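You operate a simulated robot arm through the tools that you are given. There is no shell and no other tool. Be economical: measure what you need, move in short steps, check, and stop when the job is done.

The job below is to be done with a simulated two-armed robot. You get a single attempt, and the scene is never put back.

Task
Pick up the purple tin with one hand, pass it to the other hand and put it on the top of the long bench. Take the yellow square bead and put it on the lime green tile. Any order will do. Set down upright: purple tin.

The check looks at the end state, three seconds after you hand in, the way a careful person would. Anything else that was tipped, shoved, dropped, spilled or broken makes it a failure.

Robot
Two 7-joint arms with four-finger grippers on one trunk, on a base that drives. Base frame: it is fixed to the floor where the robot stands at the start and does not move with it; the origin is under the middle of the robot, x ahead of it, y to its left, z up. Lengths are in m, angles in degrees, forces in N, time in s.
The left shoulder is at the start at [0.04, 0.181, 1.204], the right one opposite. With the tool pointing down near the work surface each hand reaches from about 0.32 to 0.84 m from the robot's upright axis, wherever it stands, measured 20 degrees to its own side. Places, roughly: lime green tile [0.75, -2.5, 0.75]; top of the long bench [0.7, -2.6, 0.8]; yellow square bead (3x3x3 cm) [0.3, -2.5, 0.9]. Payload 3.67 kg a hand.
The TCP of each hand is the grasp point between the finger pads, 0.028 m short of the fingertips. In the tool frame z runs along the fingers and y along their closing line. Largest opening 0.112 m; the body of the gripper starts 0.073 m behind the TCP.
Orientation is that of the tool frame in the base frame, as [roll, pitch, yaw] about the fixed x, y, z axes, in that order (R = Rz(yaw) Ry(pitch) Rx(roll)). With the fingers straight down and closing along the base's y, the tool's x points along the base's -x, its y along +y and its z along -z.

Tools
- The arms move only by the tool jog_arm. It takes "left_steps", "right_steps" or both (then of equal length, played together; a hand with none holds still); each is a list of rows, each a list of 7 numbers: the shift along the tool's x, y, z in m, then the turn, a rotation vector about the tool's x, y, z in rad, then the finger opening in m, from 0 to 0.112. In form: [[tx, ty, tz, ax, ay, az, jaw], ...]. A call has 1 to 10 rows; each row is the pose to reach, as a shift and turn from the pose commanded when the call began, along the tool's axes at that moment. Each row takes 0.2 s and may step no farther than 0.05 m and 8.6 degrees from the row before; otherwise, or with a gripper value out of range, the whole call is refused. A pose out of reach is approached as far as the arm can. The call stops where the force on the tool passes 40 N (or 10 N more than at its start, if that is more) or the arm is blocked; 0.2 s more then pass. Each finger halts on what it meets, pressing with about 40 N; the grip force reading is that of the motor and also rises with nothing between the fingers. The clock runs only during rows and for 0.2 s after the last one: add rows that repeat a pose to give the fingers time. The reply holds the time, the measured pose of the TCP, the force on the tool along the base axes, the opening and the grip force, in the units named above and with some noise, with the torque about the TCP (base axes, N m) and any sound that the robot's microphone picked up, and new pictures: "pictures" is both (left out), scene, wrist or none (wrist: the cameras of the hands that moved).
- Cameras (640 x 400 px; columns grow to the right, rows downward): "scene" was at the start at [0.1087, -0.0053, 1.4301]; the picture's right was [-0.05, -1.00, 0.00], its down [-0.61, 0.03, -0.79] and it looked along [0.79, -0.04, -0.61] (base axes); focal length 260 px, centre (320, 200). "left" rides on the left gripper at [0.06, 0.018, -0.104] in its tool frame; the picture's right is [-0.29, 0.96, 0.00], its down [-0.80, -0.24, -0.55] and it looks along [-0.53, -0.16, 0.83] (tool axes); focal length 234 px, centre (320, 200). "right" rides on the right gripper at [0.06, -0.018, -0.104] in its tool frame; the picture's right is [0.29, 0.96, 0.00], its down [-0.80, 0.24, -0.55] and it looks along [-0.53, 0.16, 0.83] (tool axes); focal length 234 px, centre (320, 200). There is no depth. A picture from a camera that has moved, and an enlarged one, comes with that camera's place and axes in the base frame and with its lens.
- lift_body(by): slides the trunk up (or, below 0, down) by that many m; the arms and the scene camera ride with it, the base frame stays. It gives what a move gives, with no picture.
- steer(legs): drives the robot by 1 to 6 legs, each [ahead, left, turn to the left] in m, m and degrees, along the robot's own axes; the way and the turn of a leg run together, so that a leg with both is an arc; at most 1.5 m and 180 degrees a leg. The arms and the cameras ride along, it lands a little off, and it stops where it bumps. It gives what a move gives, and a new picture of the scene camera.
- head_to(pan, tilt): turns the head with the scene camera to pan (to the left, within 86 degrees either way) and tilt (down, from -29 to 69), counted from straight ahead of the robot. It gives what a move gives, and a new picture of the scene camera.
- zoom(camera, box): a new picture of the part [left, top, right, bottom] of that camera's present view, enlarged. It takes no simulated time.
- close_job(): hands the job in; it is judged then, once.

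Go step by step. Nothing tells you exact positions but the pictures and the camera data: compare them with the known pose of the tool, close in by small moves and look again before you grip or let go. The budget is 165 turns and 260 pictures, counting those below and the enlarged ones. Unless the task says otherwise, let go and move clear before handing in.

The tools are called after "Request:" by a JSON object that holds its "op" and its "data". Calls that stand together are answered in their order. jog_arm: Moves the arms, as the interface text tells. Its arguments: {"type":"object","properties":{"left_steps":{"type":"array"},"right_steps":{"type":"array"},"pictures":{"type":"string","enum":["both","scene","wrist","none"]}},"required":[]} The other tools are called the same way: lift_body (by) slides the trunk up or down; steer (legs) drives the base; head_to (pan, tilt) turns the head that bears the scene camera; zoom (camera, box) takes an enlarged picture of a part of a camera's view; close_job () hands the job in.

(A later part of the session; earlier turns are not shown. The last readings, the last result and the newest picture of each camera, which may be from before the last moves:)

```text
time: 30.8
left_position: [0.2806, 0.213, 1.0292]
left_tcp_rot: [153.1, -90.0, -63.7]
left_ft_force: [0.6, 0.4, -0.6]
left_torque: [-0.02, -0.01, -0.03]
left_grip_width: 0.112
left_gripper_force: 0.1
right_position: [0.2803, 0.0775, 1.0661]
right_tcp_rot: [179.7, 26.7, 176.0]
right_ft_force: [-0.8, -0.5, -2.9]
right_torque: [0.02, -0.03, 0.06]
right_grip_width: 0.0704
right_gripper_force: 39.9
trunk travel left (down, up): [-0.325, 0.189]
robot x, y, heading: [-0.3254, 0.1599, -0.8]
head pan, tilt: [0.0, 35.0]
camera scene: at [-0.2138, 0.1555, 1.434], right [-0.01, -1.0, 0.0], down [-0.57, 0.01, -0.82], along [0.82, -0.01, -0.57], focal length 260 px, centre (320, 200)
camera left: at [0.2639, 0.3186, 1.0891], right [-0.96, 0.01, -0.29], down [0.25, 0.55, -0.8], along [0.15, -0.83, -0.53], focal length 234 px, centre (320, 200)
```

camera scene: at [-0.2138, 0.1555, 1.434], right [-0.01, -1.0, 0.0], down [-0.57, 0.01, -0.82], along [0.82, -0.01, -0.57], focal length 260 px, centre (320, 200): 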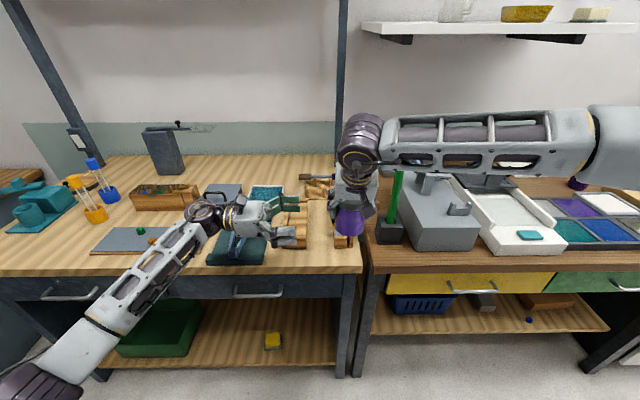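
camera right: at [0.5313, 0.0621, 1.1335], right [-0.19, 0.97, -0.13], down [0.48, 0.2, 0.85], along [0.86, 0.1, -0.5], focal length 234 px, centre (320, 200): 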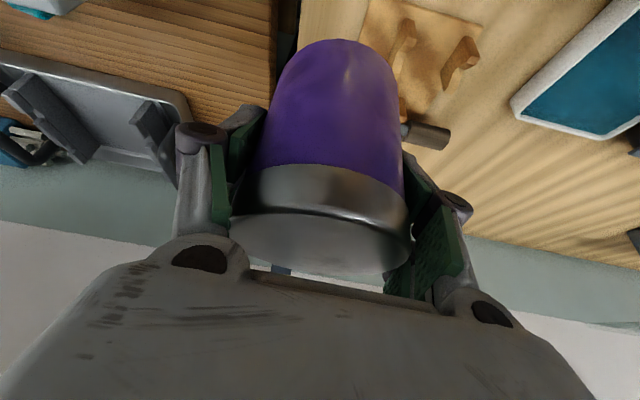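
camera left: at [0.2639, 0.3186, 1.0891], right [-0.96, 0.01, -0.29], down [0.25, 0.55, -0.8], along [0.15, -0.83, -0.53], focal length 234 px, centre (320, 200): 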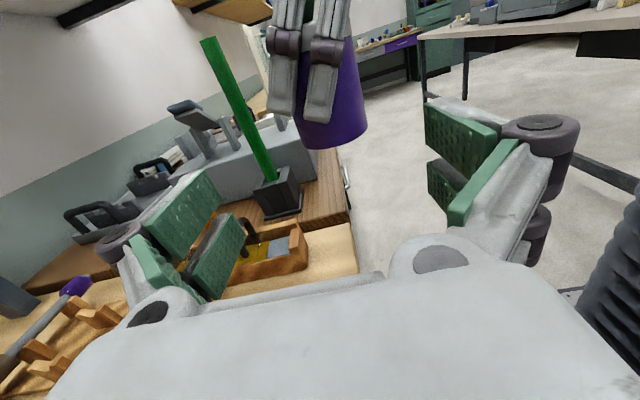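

The tin's bottom is at z≈1.010; I raise the left hand slightly and slide in around the tin.

Request:
{"op": "jog_arm", "data": {"left_steps": [[0.006, 0.003, 0.03, 0, 0, 0, 0.112], [0.006, 0.003, 0.06, 0, 0, 0, 0.112], [0.006, 0.003, 0.09, 0, 0, 0, 0.112], [0.006, 0.003, 0.11, 0, 0, 0, 0.112]]}}

```text
time: 31.8
left_position: [0.2744, 0.1031, 1.0361]
left_tcp_rot: [153.6, -89.9, -64.3]
left_ft_force: [-0.1, -0.7, -0.9]
left_torque: [-0.01, 0.01, 0.04]
left_grip_width: 0.1118
left_gripper_force: 0.1
right_position: [0.2797, 0.0771, 1.0669]
right_tcp_rot: [179.7, 26.6, 175.9]
right_ft_force: [-0.3, 0.3, -2.9]
right_torque: [0.02, 0.01, 0.01]
right_grip_width: 0.0706
right_gripper_force: 39.8
trunk travel left (down, up): [-0.325, 0.189]
robot x, y, heading: [-0.3233, 0.1593, -0.7]
head pan, tilt: [0.0, 35.0]
camera scene: at [-0.214, 0.1559, 1.434], right [-0.01, -1.0, 0.0], down [-0.57, 0.01, -0.82], along [0.82, -0.01, -0.57], focal length 260 px, centre (320, 200)
camera left: at [0.2576, 0.2078, 1.0963], right [-0.96, 0.01, -0.29], down [0.25, 0.55, -0.8], along [0.15, -0.83, -0.53], focal length 234 px, centre (320, 200)
```

scene: 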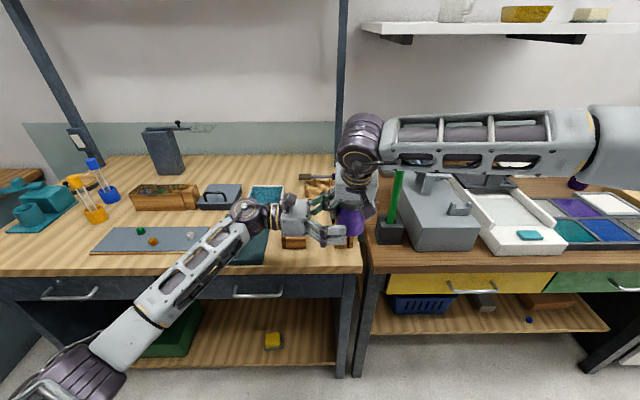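
left: 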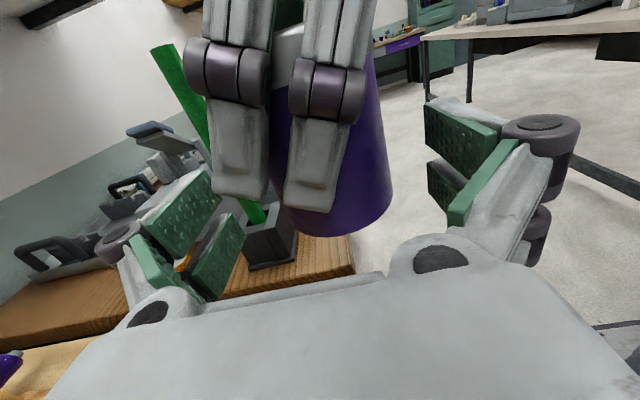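

Plenty of gap remains to the right hand's fingers. I move 1.8 cm further and close the left hand.

Request:
{"op": "jog_arm", "data": {"left_steps": [[0, 0, 0.018, 0, 0, 0, 0.112], [0, 0, 0.018, 0, 0, 0, 0.09], [0, 0, 0.018, 0, 0, 0, 0.075], [0, 0, 0.018, 0, 0, 0, 0.05], [0, 0, 0.018, 0, 0, 0, 0.05], [0, 0, 0.018, 0, 0, 0, 0.05]]}}

```text
time: 33.2
left_position: [0.2744, 0.0859, 1.0352]
left_tcp_rot: [-70.8, -90.0, 160.0]
left_ft_force: [-15.5, 7.8, 1.8]
left_torque: [0.25, 0.19, -1.56]
left_grip_width: 0.078
left_gripper_force: 24.8
right_position: [0.2813, 0.0763, 1.0671]
right_tcp_rot: [179.8, 26.6, 175.9]
right_ft_force: [15.5, -8.9, -5.2]
right_torque: [-0.54, -0.69, 1.47]
right_grip_width: 0.0707
right_gripper_force: 39.7
trunk travel left (down, up): [-0.325, 0.189]
robot x, y, heading: [-0.3211, 0.158, -0.9]
head pan, tilt: [0.0, 35.0]
camera scene: at [-0.2141, 0.1565, 1.434], right [-0.01, -1.0, 0.0], down [-0.57, 0.01, -0.82], along [0.82, -0.01, -0.57], focal length 260 px, centre (320, 200)
camera left: at [0.2573, 0.1906, 1.0956], right [-0.96, 0.01, -0.29], down [0.25, 0.55, -0.8], along [0.15, -0.83, -0.53], focal length 234 px, centre (320, 200)
```

scene: 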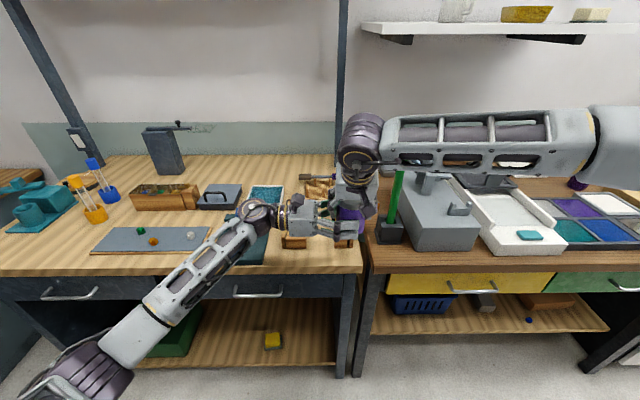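
left: 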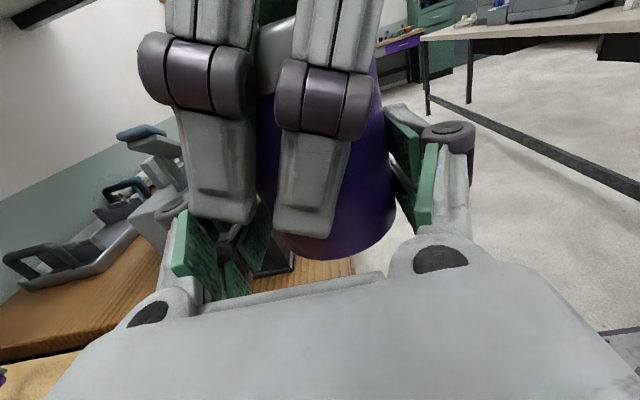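

The left fingers stopped at 0.078, wider than the tin, with forces on both hands; I look closely before going on.

Request:
{"op": "zoom", "data": {"camera": "left", "box": [120, 100, 480, 325]}}

Request:
{"op": "zoom", "data": {"camera": "scene", "box": [260, 160, 420, 260]}}

```text
1.78 times, centred on (300, 212) of left
camera zoom: at [0.2573, 0.1906, 1.0956], right [-0.96, 0.01, -0.29], down [0.25, 0.55, -0.8], along [0.15, -0.83, -0.53], focal length 416 px, centre (356, 178)
```

zoom: 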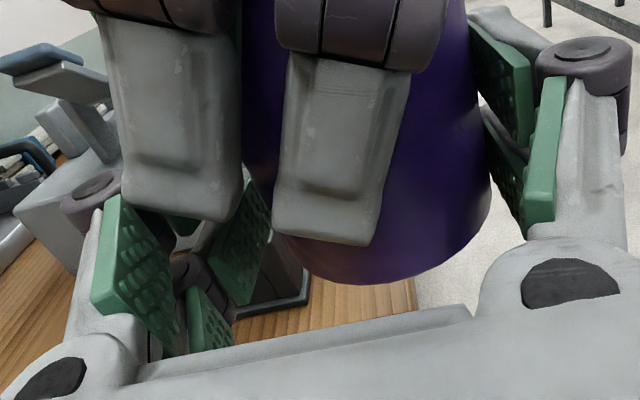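

```text
4.00 times, centred on (340, 210) of scene
camera zoom: at [-0.2141, 0.1565, 1.434], right [-0.01, -1.0, 0.0], down [-0.57, 0.01, -0.82], along [0.82, -0.01, -0.57], focal length 1040 px, centre (240, 160)
```

zoom: 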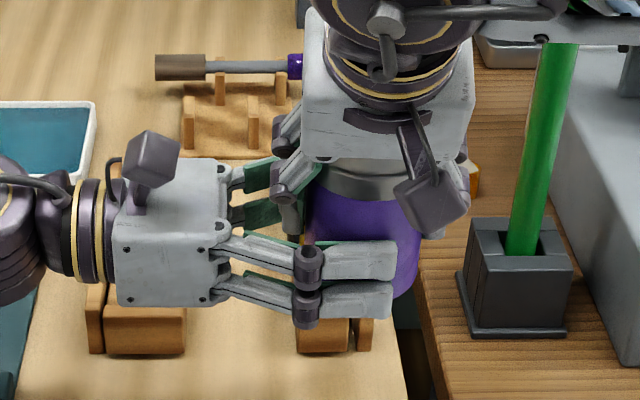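

Each finger is a pair of bars, and the left hand's front finger caught on the right hand's forward bar. I open and back the left hand out.

Request:
{"op": "jog_arm", "data": {"left_steps": [[0, 0, 0, 0, 0, 0, 0.112], [0, 0, 0, 0, 0, 0, 0.112], [0, 0, -0.03, 0, 0, 0, 0.112], [0, 0, -0.07, 0, 0, 0, 0.112], [0, 0, -0.11, 0, 0, 0, 0.112]], "pictures": "none"}}

Request:
{"op": "jog_arm", "data": {"right_steps": [[0, 0, 0, -0.047, 0, -0.093, 0.05], [0, 0, 0, -0.094, 0, -0.187, 0.05], [0, 0, 0, -0.141, 0, -0.28, 0.05], [0, 0, 0, -0.141, 0, -0.28, 0.05]]}}

Request:
{"op": "zoom", "data": {"camera": "left", "box": [200, 50, 440, 200]}}

```text
time: 34.4
left_position: [0.2774, 0.1963, 1.035]
left_tcp_rot: [26.4, -89.9, 62.8]
left_ft_force: [0.2, -0.6, 0.6]
left_torque: [0.0, 0.03, -0.02]
left_grip_width: 0.1118
left_gripper_force: 0.1
right_position: [0.2811, 0.0785, 1.0667]
right_tcp_rot: [179.7, 26.6, 176.1]
right_ft_force: [0.8, 0.4, -1.9]
right_torque: [-0.02, -0.03, 0.0]
right_grip_width: 0.0704
right_gripper_force: 39.9
trunk travel left (down, up): [-0.325, 0.189]
robot x, y, heading: [-0.3272, 0.1593, -0.8]
head pan, tilt: [0.0, 35.0]
```

```text
time: 35.4
left_position: [0.2764, 0.1955, 1.0362]
left_tcp_rot: [74.5, -90.0, 14.9]
left_ft_force: [0.1, -0.1, -0.3]
left_torque: [0.04, 0.0, -0.02]
left_grip_width: 0.1122
left_gripper_force: 0.0
right_position: [0.2811, 0.0783, 1.0668]
right_tcp_rot: [179.7, 26.7, -166.0]
right_ft_force: [0.0, 0.6, -2.8]
right_torque: [-0.07, 0.0, -0.01]
right_grip_width: 0.0704
right_gripper_force: 40.3
trunk travel left (down, up): [-0.325, 0.189]
robot x, y, heading: [-0.3218, 0.1598, -0.8]
head pan, tilt: [0.0, 35.0]
camera scene: at [-0.2141, 0.157, 1.434], right [-0.01, -1.0, 0.0], down [-0.57, 0.01, -0.82], along [0.82, -0.01, -0.57], focal length 260 px, centre (320, 200)
camera right: at [0.1888, 0.0361, 1.1328], right [-0.48, 0.87, -0.13], down [0.39, 0.34, 0.85], along [0.78, 0.36, -0.51], focal length 234 px, centre (320, 200)
```

scene: 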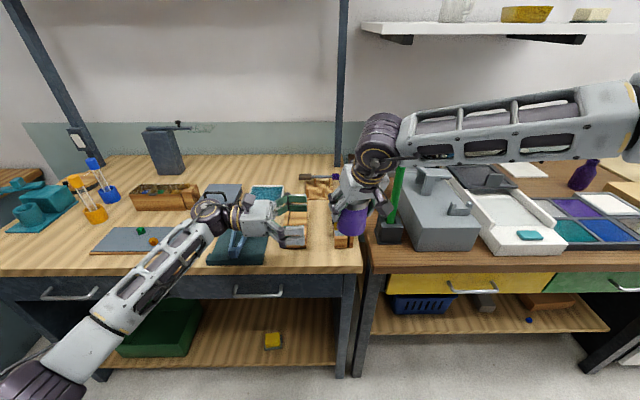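
right: 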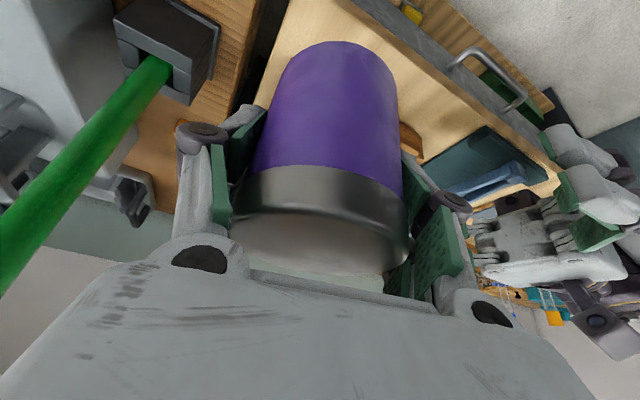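

```text
2.67 times, centred on (320, 125) of left
camera zoom: at [0.2587, 0.3004, 1.0947], right [-0.96, 0.01, -0.29], down [0.25, 0.55, -0.8], along [0.15, -0.83, -0.53], focal length 624 px, centre (320, 400)
```

zoom: 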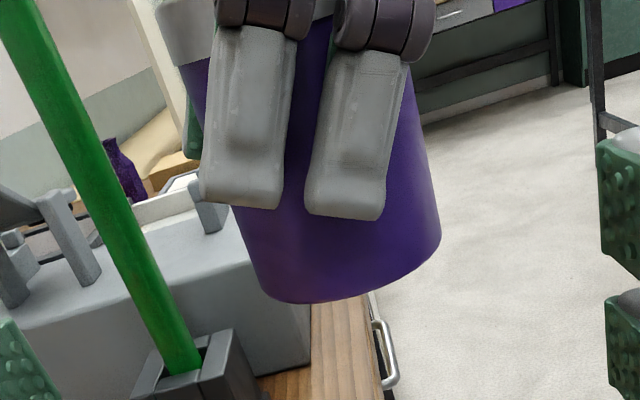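

The right finger pair still sits ~1 cm off the tin's centreline as the left hand sees it. I turn the right hand another 14°.

Request:
{"op": "jog_arm", "data": {"right_steps": [[0, 0, 0, -0.055, 0, -0.109, 0.05], [0, 0, 0, -0.11, 0, -0.218, 0.05], [0, 0, 0, -0.11, 0, -0.218, 0.05]], "pictures": "none"}}

Request:
{"op": "zoom", "data": {"camera": "left", "box": [200, 50, 440, 200]}}

```text
time: 36.2
left_position: [0.2768, 0.1952, 1.0347]
left_tcp_rot: [-107.6, -89.9, -163.0]
left_ft_force: [1.1, -0.1, 0.0]
left_torque: [0.0, 0.02, 0.02]
left_grip_width: 0.1123
left_gripper_force: 0.0
right_position: [0.2819, 0.0784, 1.0663]
right_tcp_rot: [179.7, 26.8, -152.0]
right_ft_force: [-0.3, -0.8, -2.5]
right_torque: [0.0, -0.02, -0.03]
right_grip_width: 0.0702
right_gripper_force: 39.9
trunk travel left (down, up): [-0.325, 0.189]
robot x, y, heading: [-0.3269, 0.1573, -0.7]
head pan, tilt: [0.0, 35.0]
```

```text
2.67 times, centred on (320, 125) of left
camera zoom: at [0.2587, 0.3003, 1.0948], right [-0.96, 0.01, -0.29], down [0.25, 0.55, -0.8], along [0.15, -0.83, -0.53], focal length 624 px, centre (320, 400)
```

zoom: 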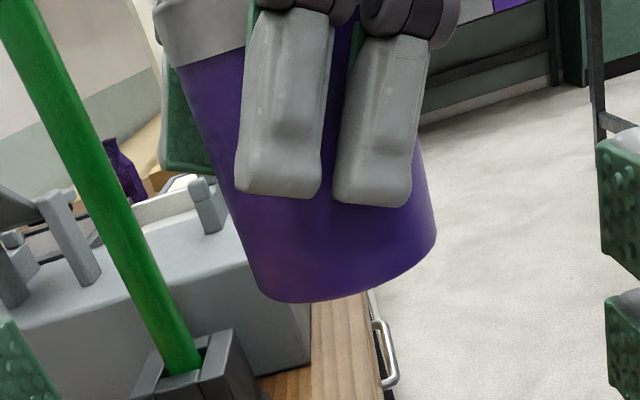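

Now the right finger pair is centred on the tin from the left hand's side. I slide the left hand in, stopping a little shorter, and look.

Request:
{"op": "jog_arm", "data": {"left_steps": [[0.004, 0.001, 0.03, 0, 0, 0, 0.112], [0.004, 0.001, 0.06, 0, 0, 0, 0.112], [0.004, 0.001, 0.085, 0, 0, 0, 0.112], [0.004, 0.001, 0.103, 0, 0, 0, 0.112], [0.004, 0.001, 0.103, 0, 0, 0, 0.1]]}}

Request:
{"op": "zoom", "data": {"camera": "scene", "box": [260, 160, 420, 260]}}

```text
time: 37.4
left_position: [0.2752, 0.0923, 1.0378]
left_tcp_rot: [-106.8, -90.0, -163.9]
left_ft_force: [0.5, 0.7, 0.7]
left_torque: [0.02, -0.03, 0.0]
left_grip_width: 0.0999
left_gripper_force: 0.1
right_position: [0.2811, 0.0781, 1.0668]
right_tcp_rot: [179.7, 26.8, -152.2]
right_ft_force: [-0.3, 0.6, -3.2]
right_torque: [0.04, 0.0, 0.05]
right_grip_width: 0.0704
right_gripper_force: 40.5
trunk travel left (down, up): [-0.325, 0.189]
robot x, y, heading: [-0.3231, 0.1574, -0.5]
head pan, tilt: [0.0, 35.0]
camera scene: at [-0.2143, 0.1572, 1.4341], right [-0.01, -1.0, 0.0], down [-0.57, 0.01, -0.82], along [0.82, -0.01, -0.57], focal length 260 px, centre (320, 200)
camera left: at [0.2573, 0.1975, 1.0988], right [-0.96, 0.01, -0.29], down [0.25, 0.55, -0.8], along [0.15, -0.83, -0.53], focal length 234 px, centre (320, 200)
```

scene: 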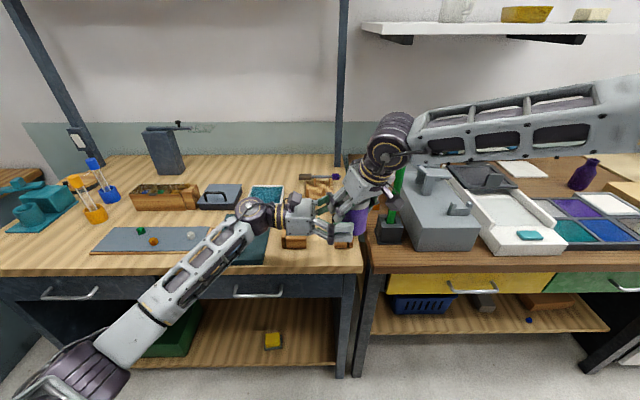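
left: 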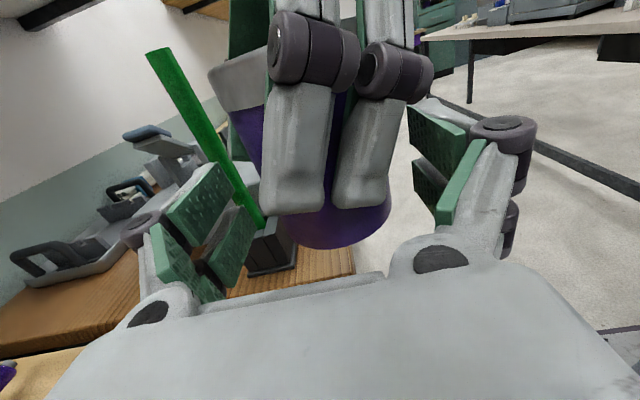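

```text
4.00 times, centred on (340, 210) of scene
camera zoom: at [-0.2143, 0.1572, 1.4341], right [-0.01, -1.0, 0.0], down [-0.57, 0.01, -0.82], along [0.82, -0.01, -0.57], focal length 1040 px, centre (240, 160)
```

zoom: 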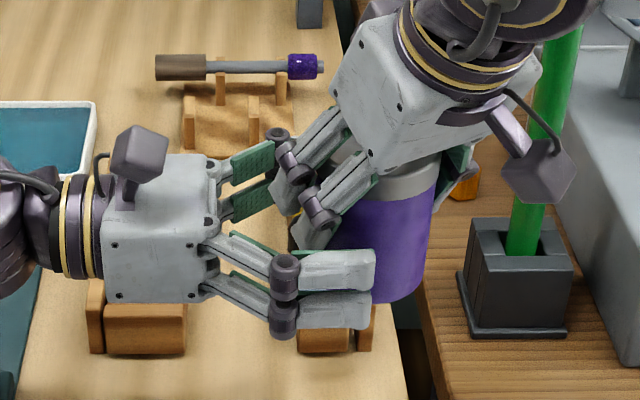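

The geometry is clear, but the left fingertips should reach a bit farther past the tin's axis. I go in 8 mm and close.

Request:
{"op": "jog_arm", "data": {"left_steps": [[0, 0, 0.008, 0, 0, 0, 0.1], [0, 0, 0.008, 0, 0, 0, 0.085], [0, 0, 0.008, 0, 0, 0, 0.075], [0, 0, 0.008, 0, 0, 0, 0.06], [0, 0, 0.008, 0, 0, 0, 0.05], [0, 0, 0.008, 0, 0, 0, 0.05]]}}

Request:
{"op": "zoom", "data": {"camera": "scene", "box": [260, 160, 420, 260]}}

```text
time: 38.8
left_position: [0.274, 0.0845, 1.0384]
left_tcp_rot: [-138.7, -89.9, -132.0]
left_ft_force: [-21.0, 3.9, -0.3]
left_torque: [-0.02, -1.51, 0.83]
left_grip_width: 0.071
left_gripper_force: 40.0
right_position: [0.282, 0.0772, 1.0676]
right_tcp_rot: [179.7, 26.9, -152.2]
right_ft_force: [20.9, -4.3, -0.9]
right_torque: [-0.06, 0.92, -0.91]
right_grip_width: 0.0701
right_gripper_force: 39.4
trunk travel left (down, up): [-0.325, 0.189]
robot x, y, heading: [-0.3264, 0.1612, -0.3]
head pan, tilt: [0.0, 35.0]
camera scene: at [-0.2141, 0.1566, 1.434], right [-0.01, -1.0, 0.0], down [-0.57, 0.01, -0.82], along [0.82, -0.01, -0.57], focal length 260 px, centre (320, 200)
camera left: at [0.2563, 0.1892, 1.0985], right [-0.96, 0.01, -0.29], down [0.25, 0.55, -0.8], along [0.15, -0.83, -0.53], focal length 234 px, centre (320, 200)
```

scene: 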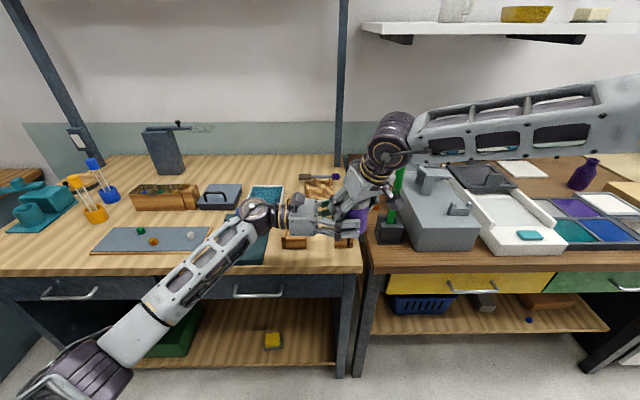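
left: 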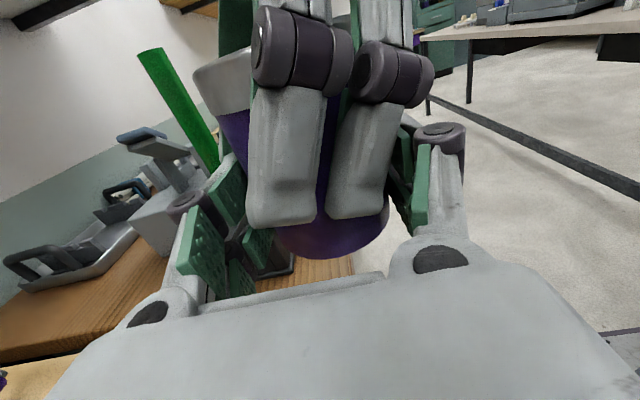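

```text
4.00 times, centred on (340, 210) of scene
camera zoom: at [-0.2141, 0.1566, 1.434], right [-0.01, -1.0, 0.0], down [-0.57, 0.01, -0.82], along [0.82, -0.01, -0.57], focal length 1040 px, centre (240, 160)
```

zoom: 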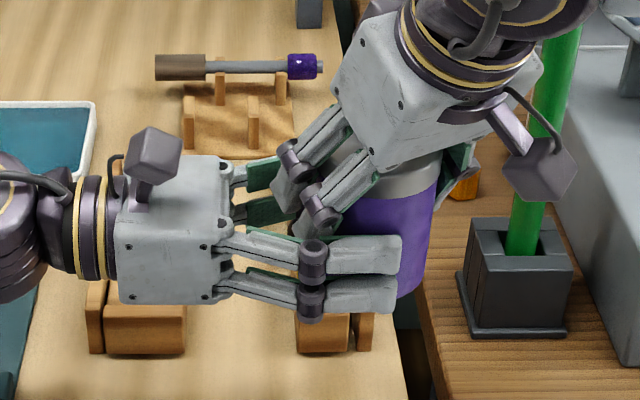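

Both hands hold the tin (widths 0.071/0.070). I relieve the side force with a small left-hand shift before releasing.

Request:
{"op": "jog_arm", "data": {"left_steps": [[0, 0.004, 0, 0, 0, 0, 0.05], [0, 0.004, 0, 0, 0, 0, 0.05]], "pictures": "none"}}

```text
time: 39.4
left_position: [0.2726, 0.086, 1.0384]
left_tcp_rot: [112.7, -89.9, -23.1]
left_ft_force: [-5.1, 5.5, -3.6]
left_torque: [-0.7, -0.91, -0.06]
left_grip_width: 0.0712
left_gripper_force: 39.8
right_position: [0.2809, 0.0772, 1.0658]
right_tcp_rot: [179.7, 26.8, -152.2]
right_ft_force: [5.6, -6.1, 4.4]
right_torque: [0.63, 0.81, 0.04]
right_grip_width: 0.0703
right_gripper_force: 40.4
trunk travel left (down, up): [-0.325, 0.189]
robot x, y, heading: [-0.3245, 0.16, -0.7]
head pan, tilt: [0.0, 35.0]
```

Forces are small. I open the right hand a little and draw it back along its own axis.

Request:
{"op": "jog_arm", "data": {"right_steps": [[0, 0, 0, 0, 0, 0, 0.08], [0, 0, 0, 0, 0, 0, 0.09], [0, 0, 0, 0, 0, 0, 0.09], [0, 0, -0.015, 0, 0, 0, 0.09], [0, 0, -0.045, 0, 0, 0, 0.09], [0, 0, -0.09, 0, 0, 0, 0.09], [0, 0, -0.13, 0, 0, 0, 0.09]]}}

Request:
{"op": "zoom", "data": {"camera": "scene", "box": [260, 160, 420, 260]}}

```text
time: 41.0
left_position: [0.2695, 0.0846, 1.0401]
left_tcp_rot: [-121.9, -89.9, -148.6]
left_ft_force: [-1.0, 0.4, 0.0]
left_torque: [0.04, -0.03, 0.05]
left_grip_width: 0.0706
left_gripper_force: 40.1
right_position: [0.2285, 0.0514, 1.1828]
right_tcp_rot: [179.7, 26.7, -152.0]
right_ft_force: [0.9, -0.1, 0.0]
right_torque: [0.03, -0.03, -0.02]
right_grip_width: 0.0903
right_gripper_force: 0.1
trunk travel left (down, up): [-0.325, 0.189]
robot x, y, heading: [-0.3265, 0.1574, -0.9]
head pan, tilt: [0.0, 35.0]
camera scene: at [-0.2155, 0.1565, 1.4342], right [-0.01, -1.0, 0.0], down [-0.57, 0.01, -0.82], along [0.82, -0.01, -0.57], focal length 260 px, centre (320, 200)
camera right: at [0.1487, -0.0128, 1.249], right [-0.68, 0.72, -0.13], down [0.3, 0.43, 0.85], along [0.67, 0.54, -0.5], focal length 234 px, centre (320, 200)
```

scene: 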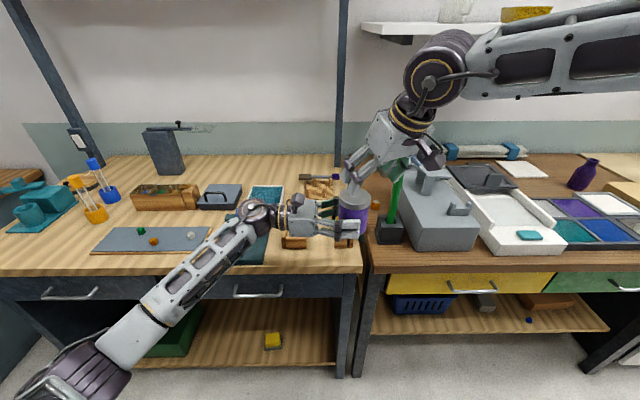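
right: 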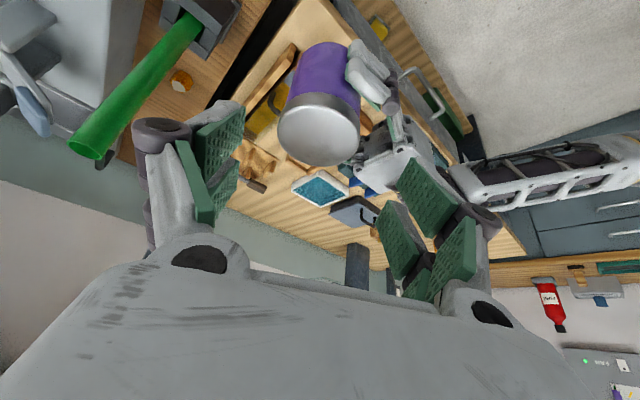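

```text
4.00 times, centred on (340, 210) of scene
camera zoom: at [-0.2155, 0.1565, 1.4342], right [-0.01, -1.0, 0.0], down [-0.57, 0.01, -0.82], along [0.82, -0.01, -0.57], focal length 1040 px, centre (240, 160)
```

zoom: 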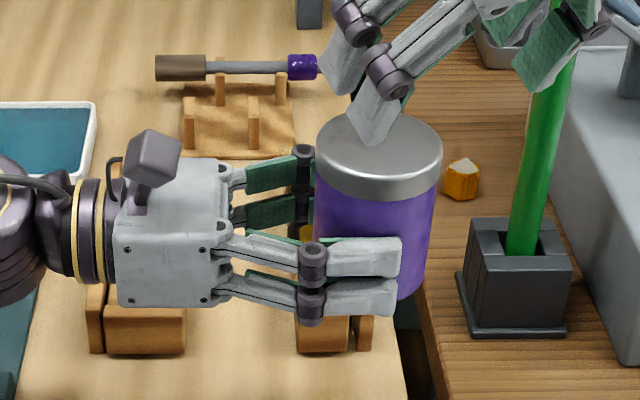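

The handover worked: the tin is upright in the left hand alone. I move the right hand off to its own side and look to the right.

Request:
{"op": "jog_arm", "data": {"right_steps": [[0.012, -0.035, -0.017, 0, 0, 0, 0.09], [0.024, -0.07, -0.034, 0, 0, 0, 0.09], [0.036, -0.105, -0.051, 0, 0, 0, 0.09], [0.05, -0.14, -0.07, 0, 0, 0, 0.09], [0.062, -0.177, -0.087, 0, 0, 0, 0.09]], "pictures": "none"}}

Request:
{"op": "head_to", "data": {"pan": -86, "tilt": 15}}

```text
time: 42.2
left_position: [0.2722, 0.0831, 1.0374]
left_tcp_rot: [144.1, -89.8, -54.6]
left_ft_force: [-0.4, -0.5, 0.1]
left_torque: [0.03, -0.01, 0.01]
left_grip_width: 0.0708
left_gripper_force: 40.2
right_position: [0.2308, -0.156, 1.2295]
right_tcp_rot: [179.6, 26.7, -152.2]
right_ft_force: [0.2, -1.0, 0.4]
right_torque: [0.05, 0.03, 0.06]
right_grip_width: 0.09
right_gripper_force: 0.0
trunk travel left (down, up): [-0.325, 0.189]
robot x, y, heading: [-0.3239, 0.161, -1.0]
head pan, tilt: [0.0, 35.0]
```

```text
time: 43.8
left_position: [0.2709, 0.0848, 1.0398]
left_tcp_rot: [111.3, -90.0, -21.8]
left_ft_force: [0.1, -0.6, -0.3]
left_torque: [0.06, 0.0, 0.01]
left_grip_width: 0.0707
left_gripper_force: 39.6
right_position: [0.2307, -0.1516, 1.2296]
right_tcp_rot: [179.7, 26.8, -152.1]
right_ft_force: [0.2, -0.7, 0.2]
right_torque: [0.01, -0.01, 0.01]
right_grip_width: 0.0901
right_gripper_force: 0.1
trunk travel left (down, up): [-0.325, 0.189]
robot x, y, heading: [-0.3279, 0.1595, -0.7]
head pan, tilt: [-85.9, 15.0]
camera scene: at [-0.2966, 0.0643, 1.4661], right [-1.0, -0.06, 0.0], down [-0.02, 0.26, -0.97], along [0.06, -0.96, -0.26], focal length 260 px, centre (320, 200)
```

scene: 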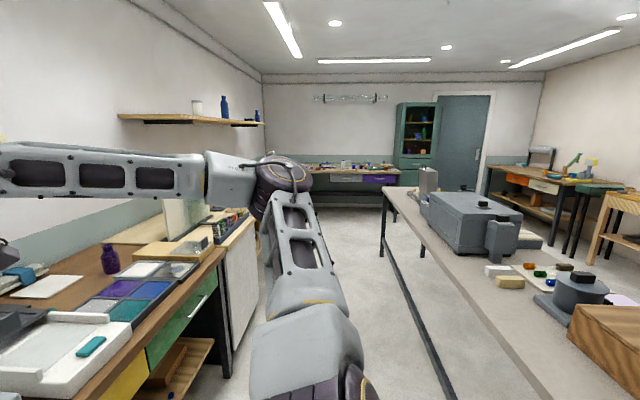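

The long bench continues along the same wall past this table. The aisle is free, so I back off 10 cm and slide right 1.3 m.

Request:
{"op": "steer", "data": {"legs": [[-0.1, 0, 0], [0, -1.3, 0]]}}

Request:
{"op": "head_to", "data": {"pan": -50, "tilt": 25}}

```text
time: 51.2
left_position: [0.157, -1.1961, 1.0395]
left_tcp_rot: [111.9, -90.0, -22.5]
left_ft_force: [0.2, 0.0, -2.6]
left_torque: [0.04, -0.01, 0.02]
left_grip_width: 0.0707
left_gripper_force: 40.1
right_position: [0.1166, -1.4343, 1.2301]
right_tcp_rot: [179.7, 26.8, -152.1]
right_ft_force: [-0.1, -0.2, -0.3]
right_torque: [-0.03, -0.02, 0.0]
right_grip_width: 0.0897
right_gripper_force: 0.1
trunk travel left (down, up): [-0.325, 0.189]
robot x, y, heading: [-0.4383, -1.121, -0.9]
head pan, tilt: [-85.9, 15.0]
camera scene: at [-0.4108, -1.2179, 1.4661], right [-1.0, -0.06, 0.0], down [-0.02, 0.26, -0.97], along [0.06, -0.96, -0.26], focal length 260 px, centre (320, 200)
```

scene: 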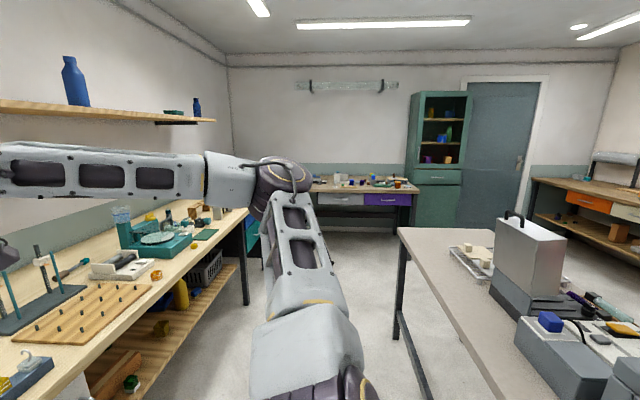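

```text
time: 52.2
left_position: [0.1574, -1.1956, 1.0381]
left_tcp_rot: [-63.7, -89.9, 153.3]
left_ft_force: [0.3, 0.7, -2.6]
left_torque: [0.01, 0.03, 0.01]
left_grip_width: 0.0704
left_gripper_force: 40.0
right_position: [0.1159, -1.4341, 1.2293]
right_tcp_rot: [179.6, 26.8, -152.0]
right_ft_force: [-0.3, 0.2, -0.3]
right_torque: [0.01, 0.03, 0.02]
right_grip_width: 0.09
right_gripper_force: 0.0
trunk travel left (down, up): [-0.325, 0.189]
robot x, y, heading: [-0.4376, -1.1239, -0.6]
head pan, tilt: [-50.0, 25.0]
camera scene: at [-0.3581, -1.1958, 1.4499], right [-0.77, -0.63, 0.0], down [-0.27, 0.33, -0.91], along [0.58, -0.7, -0.42], focal length 260 px, centre (320, 200)
```

scene: 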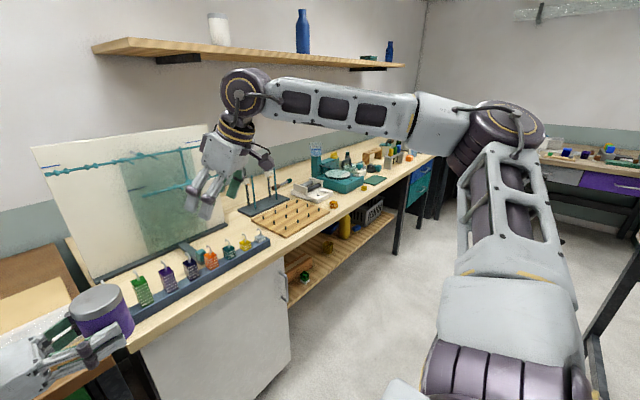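

The long bench is full of small items. I slide another 1.1 m to face it.

Request:
{"op": "steer", "data": {"legs": [[0, -1.1, 0]]}}

Request:
{"op": "head_to", "data": {"pan": -10, "tilt": 32}}

```text
time: 58.0
left_position: [0.1506, -2.2981, 1.0389]
left_tcp_rot: [117.2, -90.0, -27.3]
left_ft_force: [-1.1, -0.6, -1.8]
left_torque: [0.03, -0.01, 0.0]
left_grip_width: 0.0706
left_gripper_force: 40.2
right_position: [0.1128, -2.5357, 1.23]
right_tcp_rot: [179.7, 26.8, -151.6]
right_ft_force: [0.2, 0.9, 0.3]
right_torque: [-0.02, -0.01, 0.0]
right_grip_width: 0.0903
right_gripper_force: 0.0
trunk travel left (down, up): [-0.325, 0.189]
robot x, y, heading: [-0.4432, -2.2283, 0.1]
head pan, tilt: [-50.0, 25.0]
camera scene: at [-0.3638, -2.3018, 1.4498], right [-0.77, -0.64, 0.0], down [-0.27, 0.32, -0.91], along [0.58, -0.7, -0.42], focal length 260 px, centre (320, 200)
```

scene: 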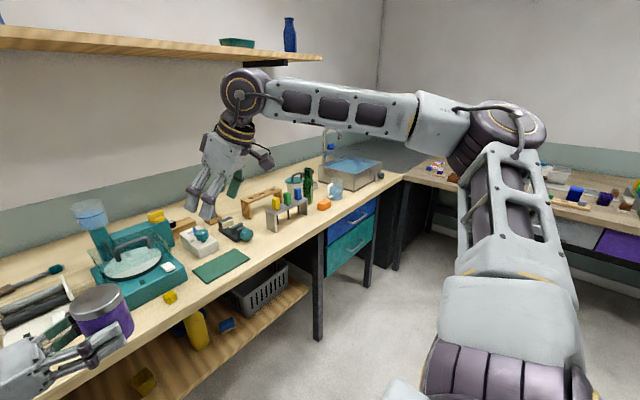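

```text
time: 59.1
left_position: [0.1519, -2.2977, 1.0383]
left_tcp_rot: [125.5, -90.0, -35.4]
left_ft_force: [0.4, -0.3, -1.9]
left_torque: [0.02, 0.01, -0.01]
left_grip_width: 0.0707
left_gripper_force: 39.8
right_position: [0.1121, -2.5357, 1.2305]
right_tcp_rot: [179.6, 26.8, -151.4]
right_ft_force: [0.6, -1.0, 0.1]
right_torque: [-0.01, -0.01, 0.0]
right_grip_width: 0.09
right_gripper_force: 0.0
trunk travel left (down, up): [-0.325, 0.189]
robot x, y, heading: [-0.4483, -2.2333, -0.3]
head pan, tilt: [-10.0, 32.0]
camera scene: at [-0.3347, -2.2469, 1.4387], right [-0.18, -0.98, 0.0], down [-0.52, 0.09, -0.85], along [0.83, -0.15, -0.53], focal length 260 px, centre (320, 200)
```

scene: 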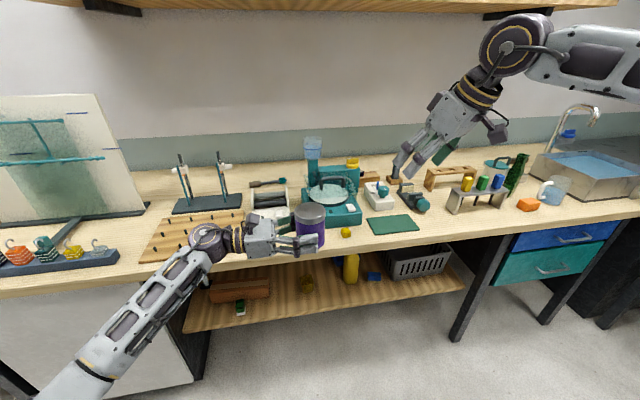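

A small yellow bead is near the bench front edge beside the teal machine. I zoom to identify the lime tile and the free areas.

Request:
{"op": "zoom", "data": {"camera": "scene", "box": [240, 130, 448, 260]}}

Request:
{"op": "zoom", "data": {"camera": "scene", "box": [400, 130, 608, 260]}}

Request:
{"op": "zoom", "data": {"camera": "scene", "box": [160, 240, 480, 400]}}

```text
3.08 times, centred on (344, 195) of scene
camera zoom: at [-0.3347, -2.2469, 1.4387], right [-0.18, -0.98, 0.0], down [-0.52, 0.09, -0.85], along [0.83, -0.15, -0.53], focal length 800 px, centre (246, 215)
```

zoom: 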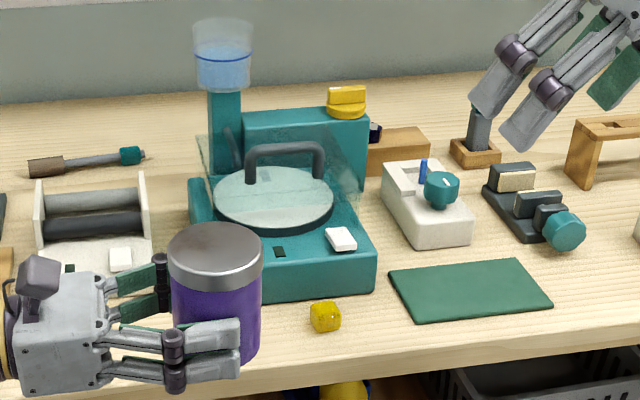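

```text
3.08 times, centred on (504, 195) of scene
camera zoom: at [-0.3347, -2.2469, 1.4387], right [-0.18, -0.98, 0.0], down [-0.52, 0.09, -0.85], along [0.83, -0.15, -0.53], focal length 800 px, centre (-246, 215)
```

zoom: 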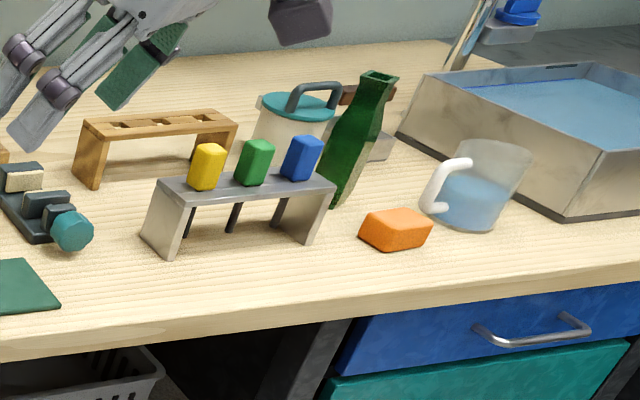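

```text
2.00 times, centred on (320, 320) of scene
camera zoom: at [-0.3347, -2.2469, 1.4387], right [-0.18, -0.98, 0.0], down [-0.52, 0.09, -0.85], along [0.83, -0.15, -0.53], focal length 520 px, centre (320, -40)
```

zoom: 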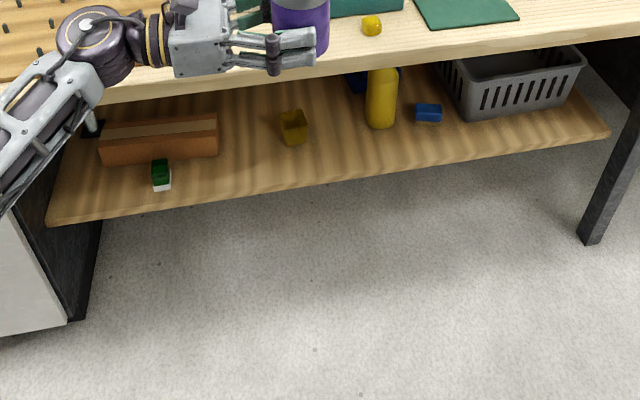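

I see a dark-green plate but no lime tile yet; it may hide behind the teal machine. I raise the trunk for a better view.

Request:
{"op": "lift_body", "data": {"by": 0.17}}

Request:
{"op": "head_to", "data": {"pan": -10, "tilt": 35}}

Request:
{"op": "zoom", "data": {"camera": "scene", "box": [260, 130, 468, 260]}}

Request:
{"op": "zoom", "data": {"camera": "right", "box": [0, 0, 640, 400]}}

```text
time: 61.0
left_position: [0.1519, -2.2985, 1.2104]
left_tcp_rot: [116.6, -89.9, -26.7]
left_ft_force: [0.4, 0.6, -3.1]
left_torque: [0.03, -0.02, 0.03]
left_grip_width: 0.0708
left_gripper_force: 39.9
right_position: [0.1128, -2.5358, 1.4021]
right_tcp_rot: [179.7, 26.8, -151.5]
right_ft_force: [0.3, 0.1, -0.3]
right_torque: [0.0, -0.02, 0.02]
right_grip_width: 0.0899
right_gripper_force: 0.0
trunk travel left (down, up): [-0.495, 0.019]
robot x, y, heading: [-0.4467, -2.2287, 0.1]
head pan, tilt: [-10.0, 32.0]
```

```text
time: 61.7
left_position: [0.1512, -2.2977, 1.2097]
left_tcp_rot: [116.5, -89.8, -26.5]
left_ft_force: [0.4, 0.7, -2.6]
left_torque: [-0.01, -0.01, -0.02]
left_grip_width: 0.071
left_gripper_force: 40.2
right_position: [0.1138, -2.5352, 1.4027]
right_tcp_rot: [179.8, 26.8, -151.5]
right_ft_force: [-0.1, -0.7, -0.8]
right_torque: [0.01, -0.04, 0.0]
right_grip_width: 0.0901
right_gripper_force: 0.1
trunk travel left (down, up): [-0.495, 0.019]
robot x, y, heading: [-0.4478, -2.2291, -0.2]
head pan, tilt: [-10.0, 35.0]
camera scene: at [-0.336, -2.2465, 1.6049], right [-0.18, -0.98, 0.0], down [-0.56, 0.1, -0.82], along [0.81, -0.14, -0.57], focal length 260 px, centre (320, 200)
```

scene: 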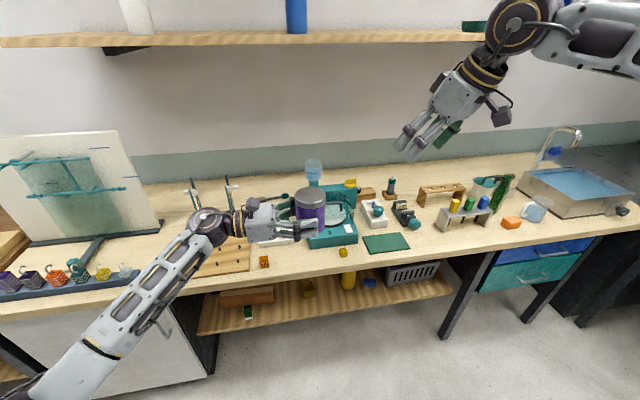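

```text
3.08 times, centred on (364, 195) of scene
camera zoom: at [-0.336, -2.2465, 1.6049], right [-0.18, -0.98, 0.0], down [-0.56, 0.1, -0.82], along [0.81, -0.14, -0.57], focal length 800 px, centre (185, 215)
```

zoom: 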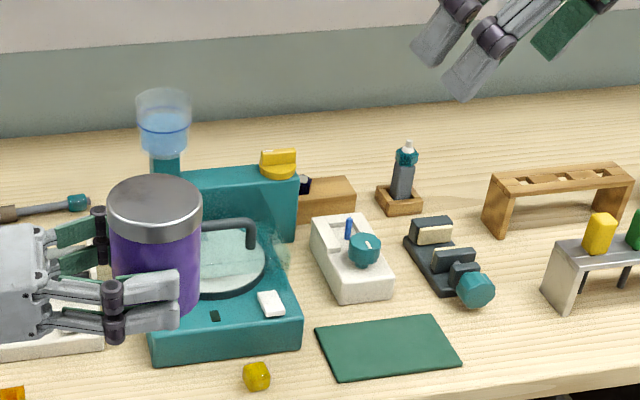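

```text
1.00 times, centred on (320, 200) of right (not enlarged: the box is as wide or as high as the picture)
camera zoom: at [0.0342, -2.5995, 1.4675], right [-0.68, 0.72, -0.13], down [0.29, 0.43, 0.85], along [0.67, 0.55, -0.5], focal length 234 px, centre (320, 200)
```

zoom: 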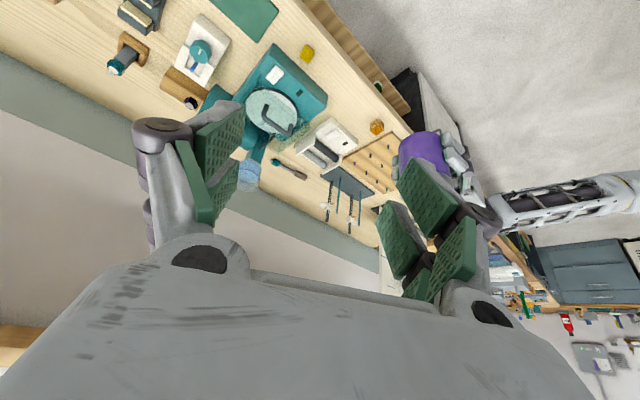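

I check the area behind the teal machine from the right wrist camera.

Request:
{"op": "zoom", "data": {"camera": "right", "box": [80, 0, 400, 200]}}

Request:
{"op": "zoom", "data": {"camera": "scene", "box": [0, 120, 290, 300]}}

```text
2.00 times, centred on (240, 100) of right
camera zoom: at [0.0342, -2.5995, 1.4675], right [-0.68, 0.72, -0.13], down [0.29, 0.43, 0.85], along [0.67, 0.55, -0.5], focal length 468 px, centre (480, 400)
```

zoom: 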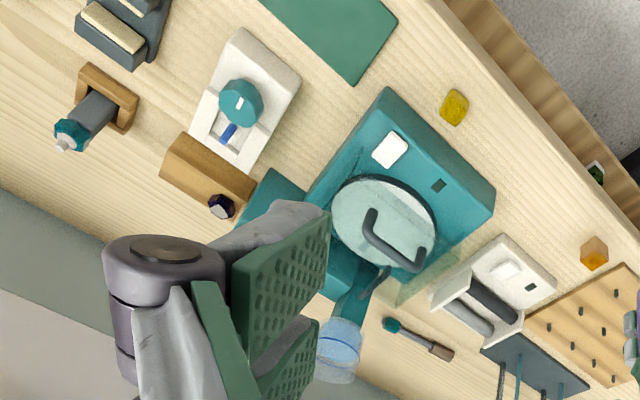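

```text
2.21 times, centred on (145, 210) of scene
camera zoom: at [-0.336, -2.2465, 1.6049], right [-0.18, -0.98, 0.0], down [-0.56, 0.1, -0.82], along [0.81, -0.14, -0.57], focal length 574 px, centre (706, 178)
```

zoom: 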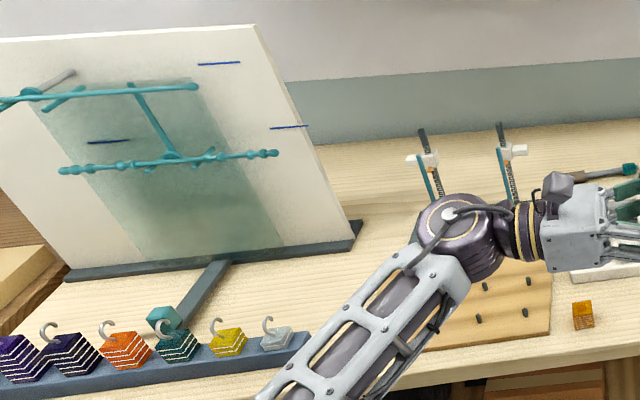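

Only the green plate looks like a tile; I'll check behind the machine again later. First the tin: a free strip lies at about (0.43, −2.285) near the bench edge. I turn the left hand about the vertical to point forward, so its wrist stays outside the bench.

Request:
{"op": "jog_arm", "data": {"left_steps": [[0, 0, -0.01, 0.145, 0, 0, 0.05], [0, 0, -0.02, 0.29, 0, 0, 0.05], [0, 0, -0.03, 0.435, 0, 0, 0.05], [0, 0, -0.04, 0.58, 0, 0, 0.05], [0, 0, -0.05, 0.725, 0, 0, 0.05], [0, 0, -0.06, 0.87, 0, 0, 0.05], [0, 0, -0.07, 1.015, 0, 0, 0.05], [0, 0, -0.08, 1.16, 0, 0, 0.05], [0, 0, -0.09, 1.305, 0, 0, 0.05], [0, 0, -0.1, 1.45, 0, 0, 0.05]]}}

```text
time: 63.9
left_position: [0.143, -2.1235, 1.135]
left_tcp_rot: [-92.1, -76.3, -102.6]
left_ft_force: [0.0, 0.9, -3.3]
left_torque: [0.0, 0.05, -0.04]
left_grip_width: 0.0708
left_gripper_force: 41.1
left hand out of reach, approached as far as the arm can: row 9, 10
right_position: [0.1105, -2.5339, 1.4017]
right_tcp_rot: [179.7, 26.8, -151.6]
right_ft_force: [-0.3, -0.1, 0.8]
right_torque: [-0.02, -0.01, 0.0]
right_grip_width: 0.0899
right_gripper_force: 0.1
trunk travel left (down, up): [-0.495, 0.019]
robot x, y, heading: [-0.4482, -2.2277, 0.0]
head pan, tilt: [-10.0, 35.0]
stopped in row 10 (left hand): the arm was blocked; the commanded pose is now the measured one
camera scene: at [-0.3363, -2.2441, 1.6049], right [-0.17, -0.98, 0.0], down [-0.56, 0.1, -0.82], along [0.81, -0.14, -0.57], focal length 260 px, centre (320, 200)
camera left: at [0.0337, -2.1296, 1.1888], right [-0.22, -0.83, -0.5], down [-0.44, 0.55, -0.71], along [0.87, 0.06, -0.49], focal length 234 px, centre (320, 200)
```

scene: 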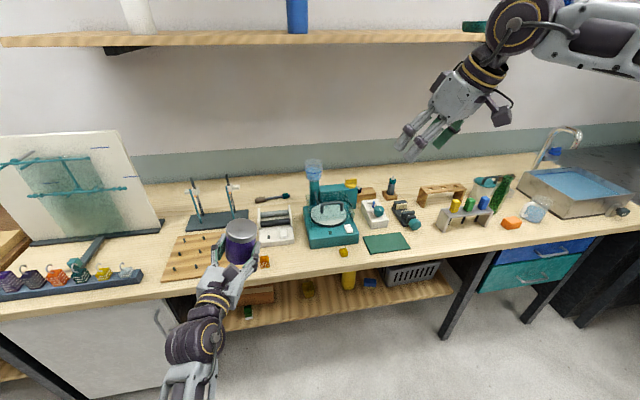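
left: 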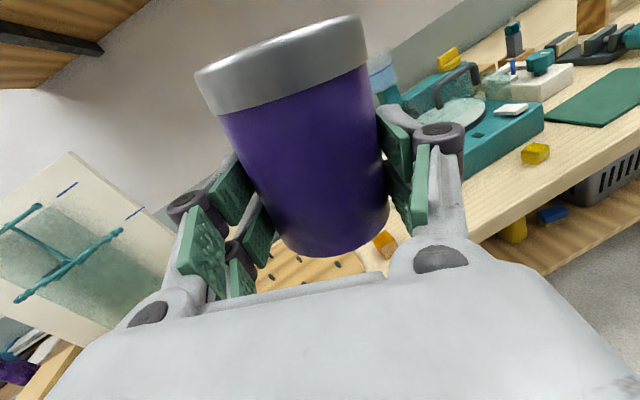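

The arm hit a limit near the end and the tin leaned ~13°. I roll it back upright, accepting a slightly oblique heading.

Request:
{"op": "jog_arm", "data": {"left_steps": [[0, 0, 0, 0, 0, -0.12, 0.05], [0, 0, 0, 0, 0, -0.234, 0.05]], "pictures": "none"}}

```text
time: 64.5
left_position: [0.142, -2.1148, 1.1233]
left_tcp_rot: [-105.7, -84.6, -90.0]
left_ft_force: [-0.7, -0.5, -2.8]
left_torque: [0.02, 0.03, -0.02]
left_grip_width: 0.0708
left_gripper_force: 40.6
right_position: [0.1111, -2.5341, 1.4014]
right_tcp_rot: [179.9, 26.7, -151.5]
right_ft_force: [0.5, 0.1, -0.5]
right_torque: [-0.04, 0.03, 0.01]
right_grip_width: 0.0902
right_gripper_force: 0.0
trunk travel left (down, up): [-0.495, 0.019]
robot x, y, heading: [-0.4425, -2.2311, -0.0]
head pan, tilt: [-10.0, 35.0]
```

Still 5° off. I correct further while moving away from the limit (right and up).

Request:
{"op": "jog_arm", "data": {"left_steps": [[0.01, 0.02, 0.005, -0.05, 0, -0.05, 0.05], [0.02, 0.04, 0.01, -0.1, 0, -0.094, 0.05], [0.04, 0.06, 0.015, -0.1, 0, -0.094, 0.05], [0.05, 0.08, 0.02, -0.1, 0, -0.094, 0.05]]}}

```text
time: 65.1
left_position: [0.1341, -2.155, 1.1198]
left_tcp_rot: [-146.5, -85.5, -55.5]
left_ft_force: [-0.1, 0.8, -2.1]
left_torque: [0.03, 0.03, 0.02]
left_grip_width: 0.0706
left_gripper_force: 39.7
right_position: [0.1135, -2.5357, 1.4013]
right_tcp_rot: [179.7, 26.8, -151.5]
right_ft_force: [0.0, 0.1, -0.2]
right_torque: [-0.02, -0.01, 0.01]
right_grip_width: 0.0901
right_gripper_force: 0.1
trunk travel left (down, up): [-0.495, 0.019]
robot x, y, heading: [-0.4493, -2.2328, 0.0]
head pan, tilt: [-10.0, 35.0]
stopped in row 3 (left hand): the arm was blocked; the commanded pose is now the measured one
camera scene: at [-0.3362, -2.2465, 1.6049], right [-0.18, -0.98, 0.0], down [-0.56, 0.1, -0.82], along [0.81, -0.14, -0.57], focal length 260 px, centre (320, 200)
camera left: at [0.0324, -2.136, 1.1856], right [-0.37, -0.87, -0.33], down [-0.46, 0.48, -0.75], along [0.81, -0.13, -0.58], focal length 234 px, centre (320, 200)
```

scene: 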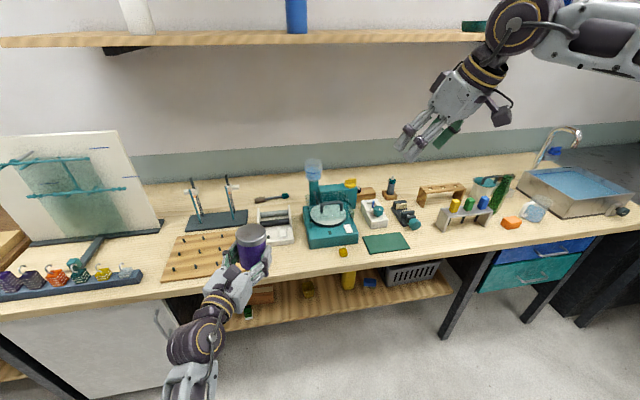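
left: 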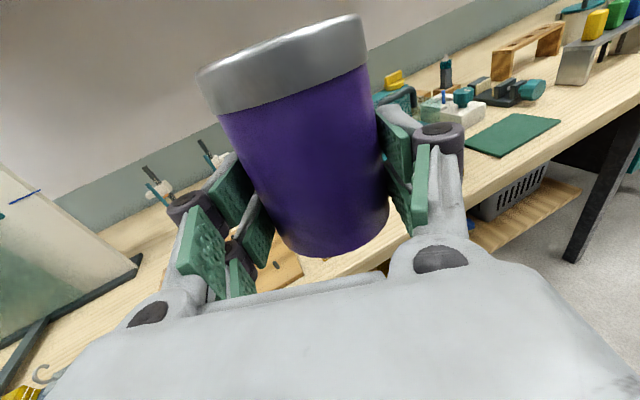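

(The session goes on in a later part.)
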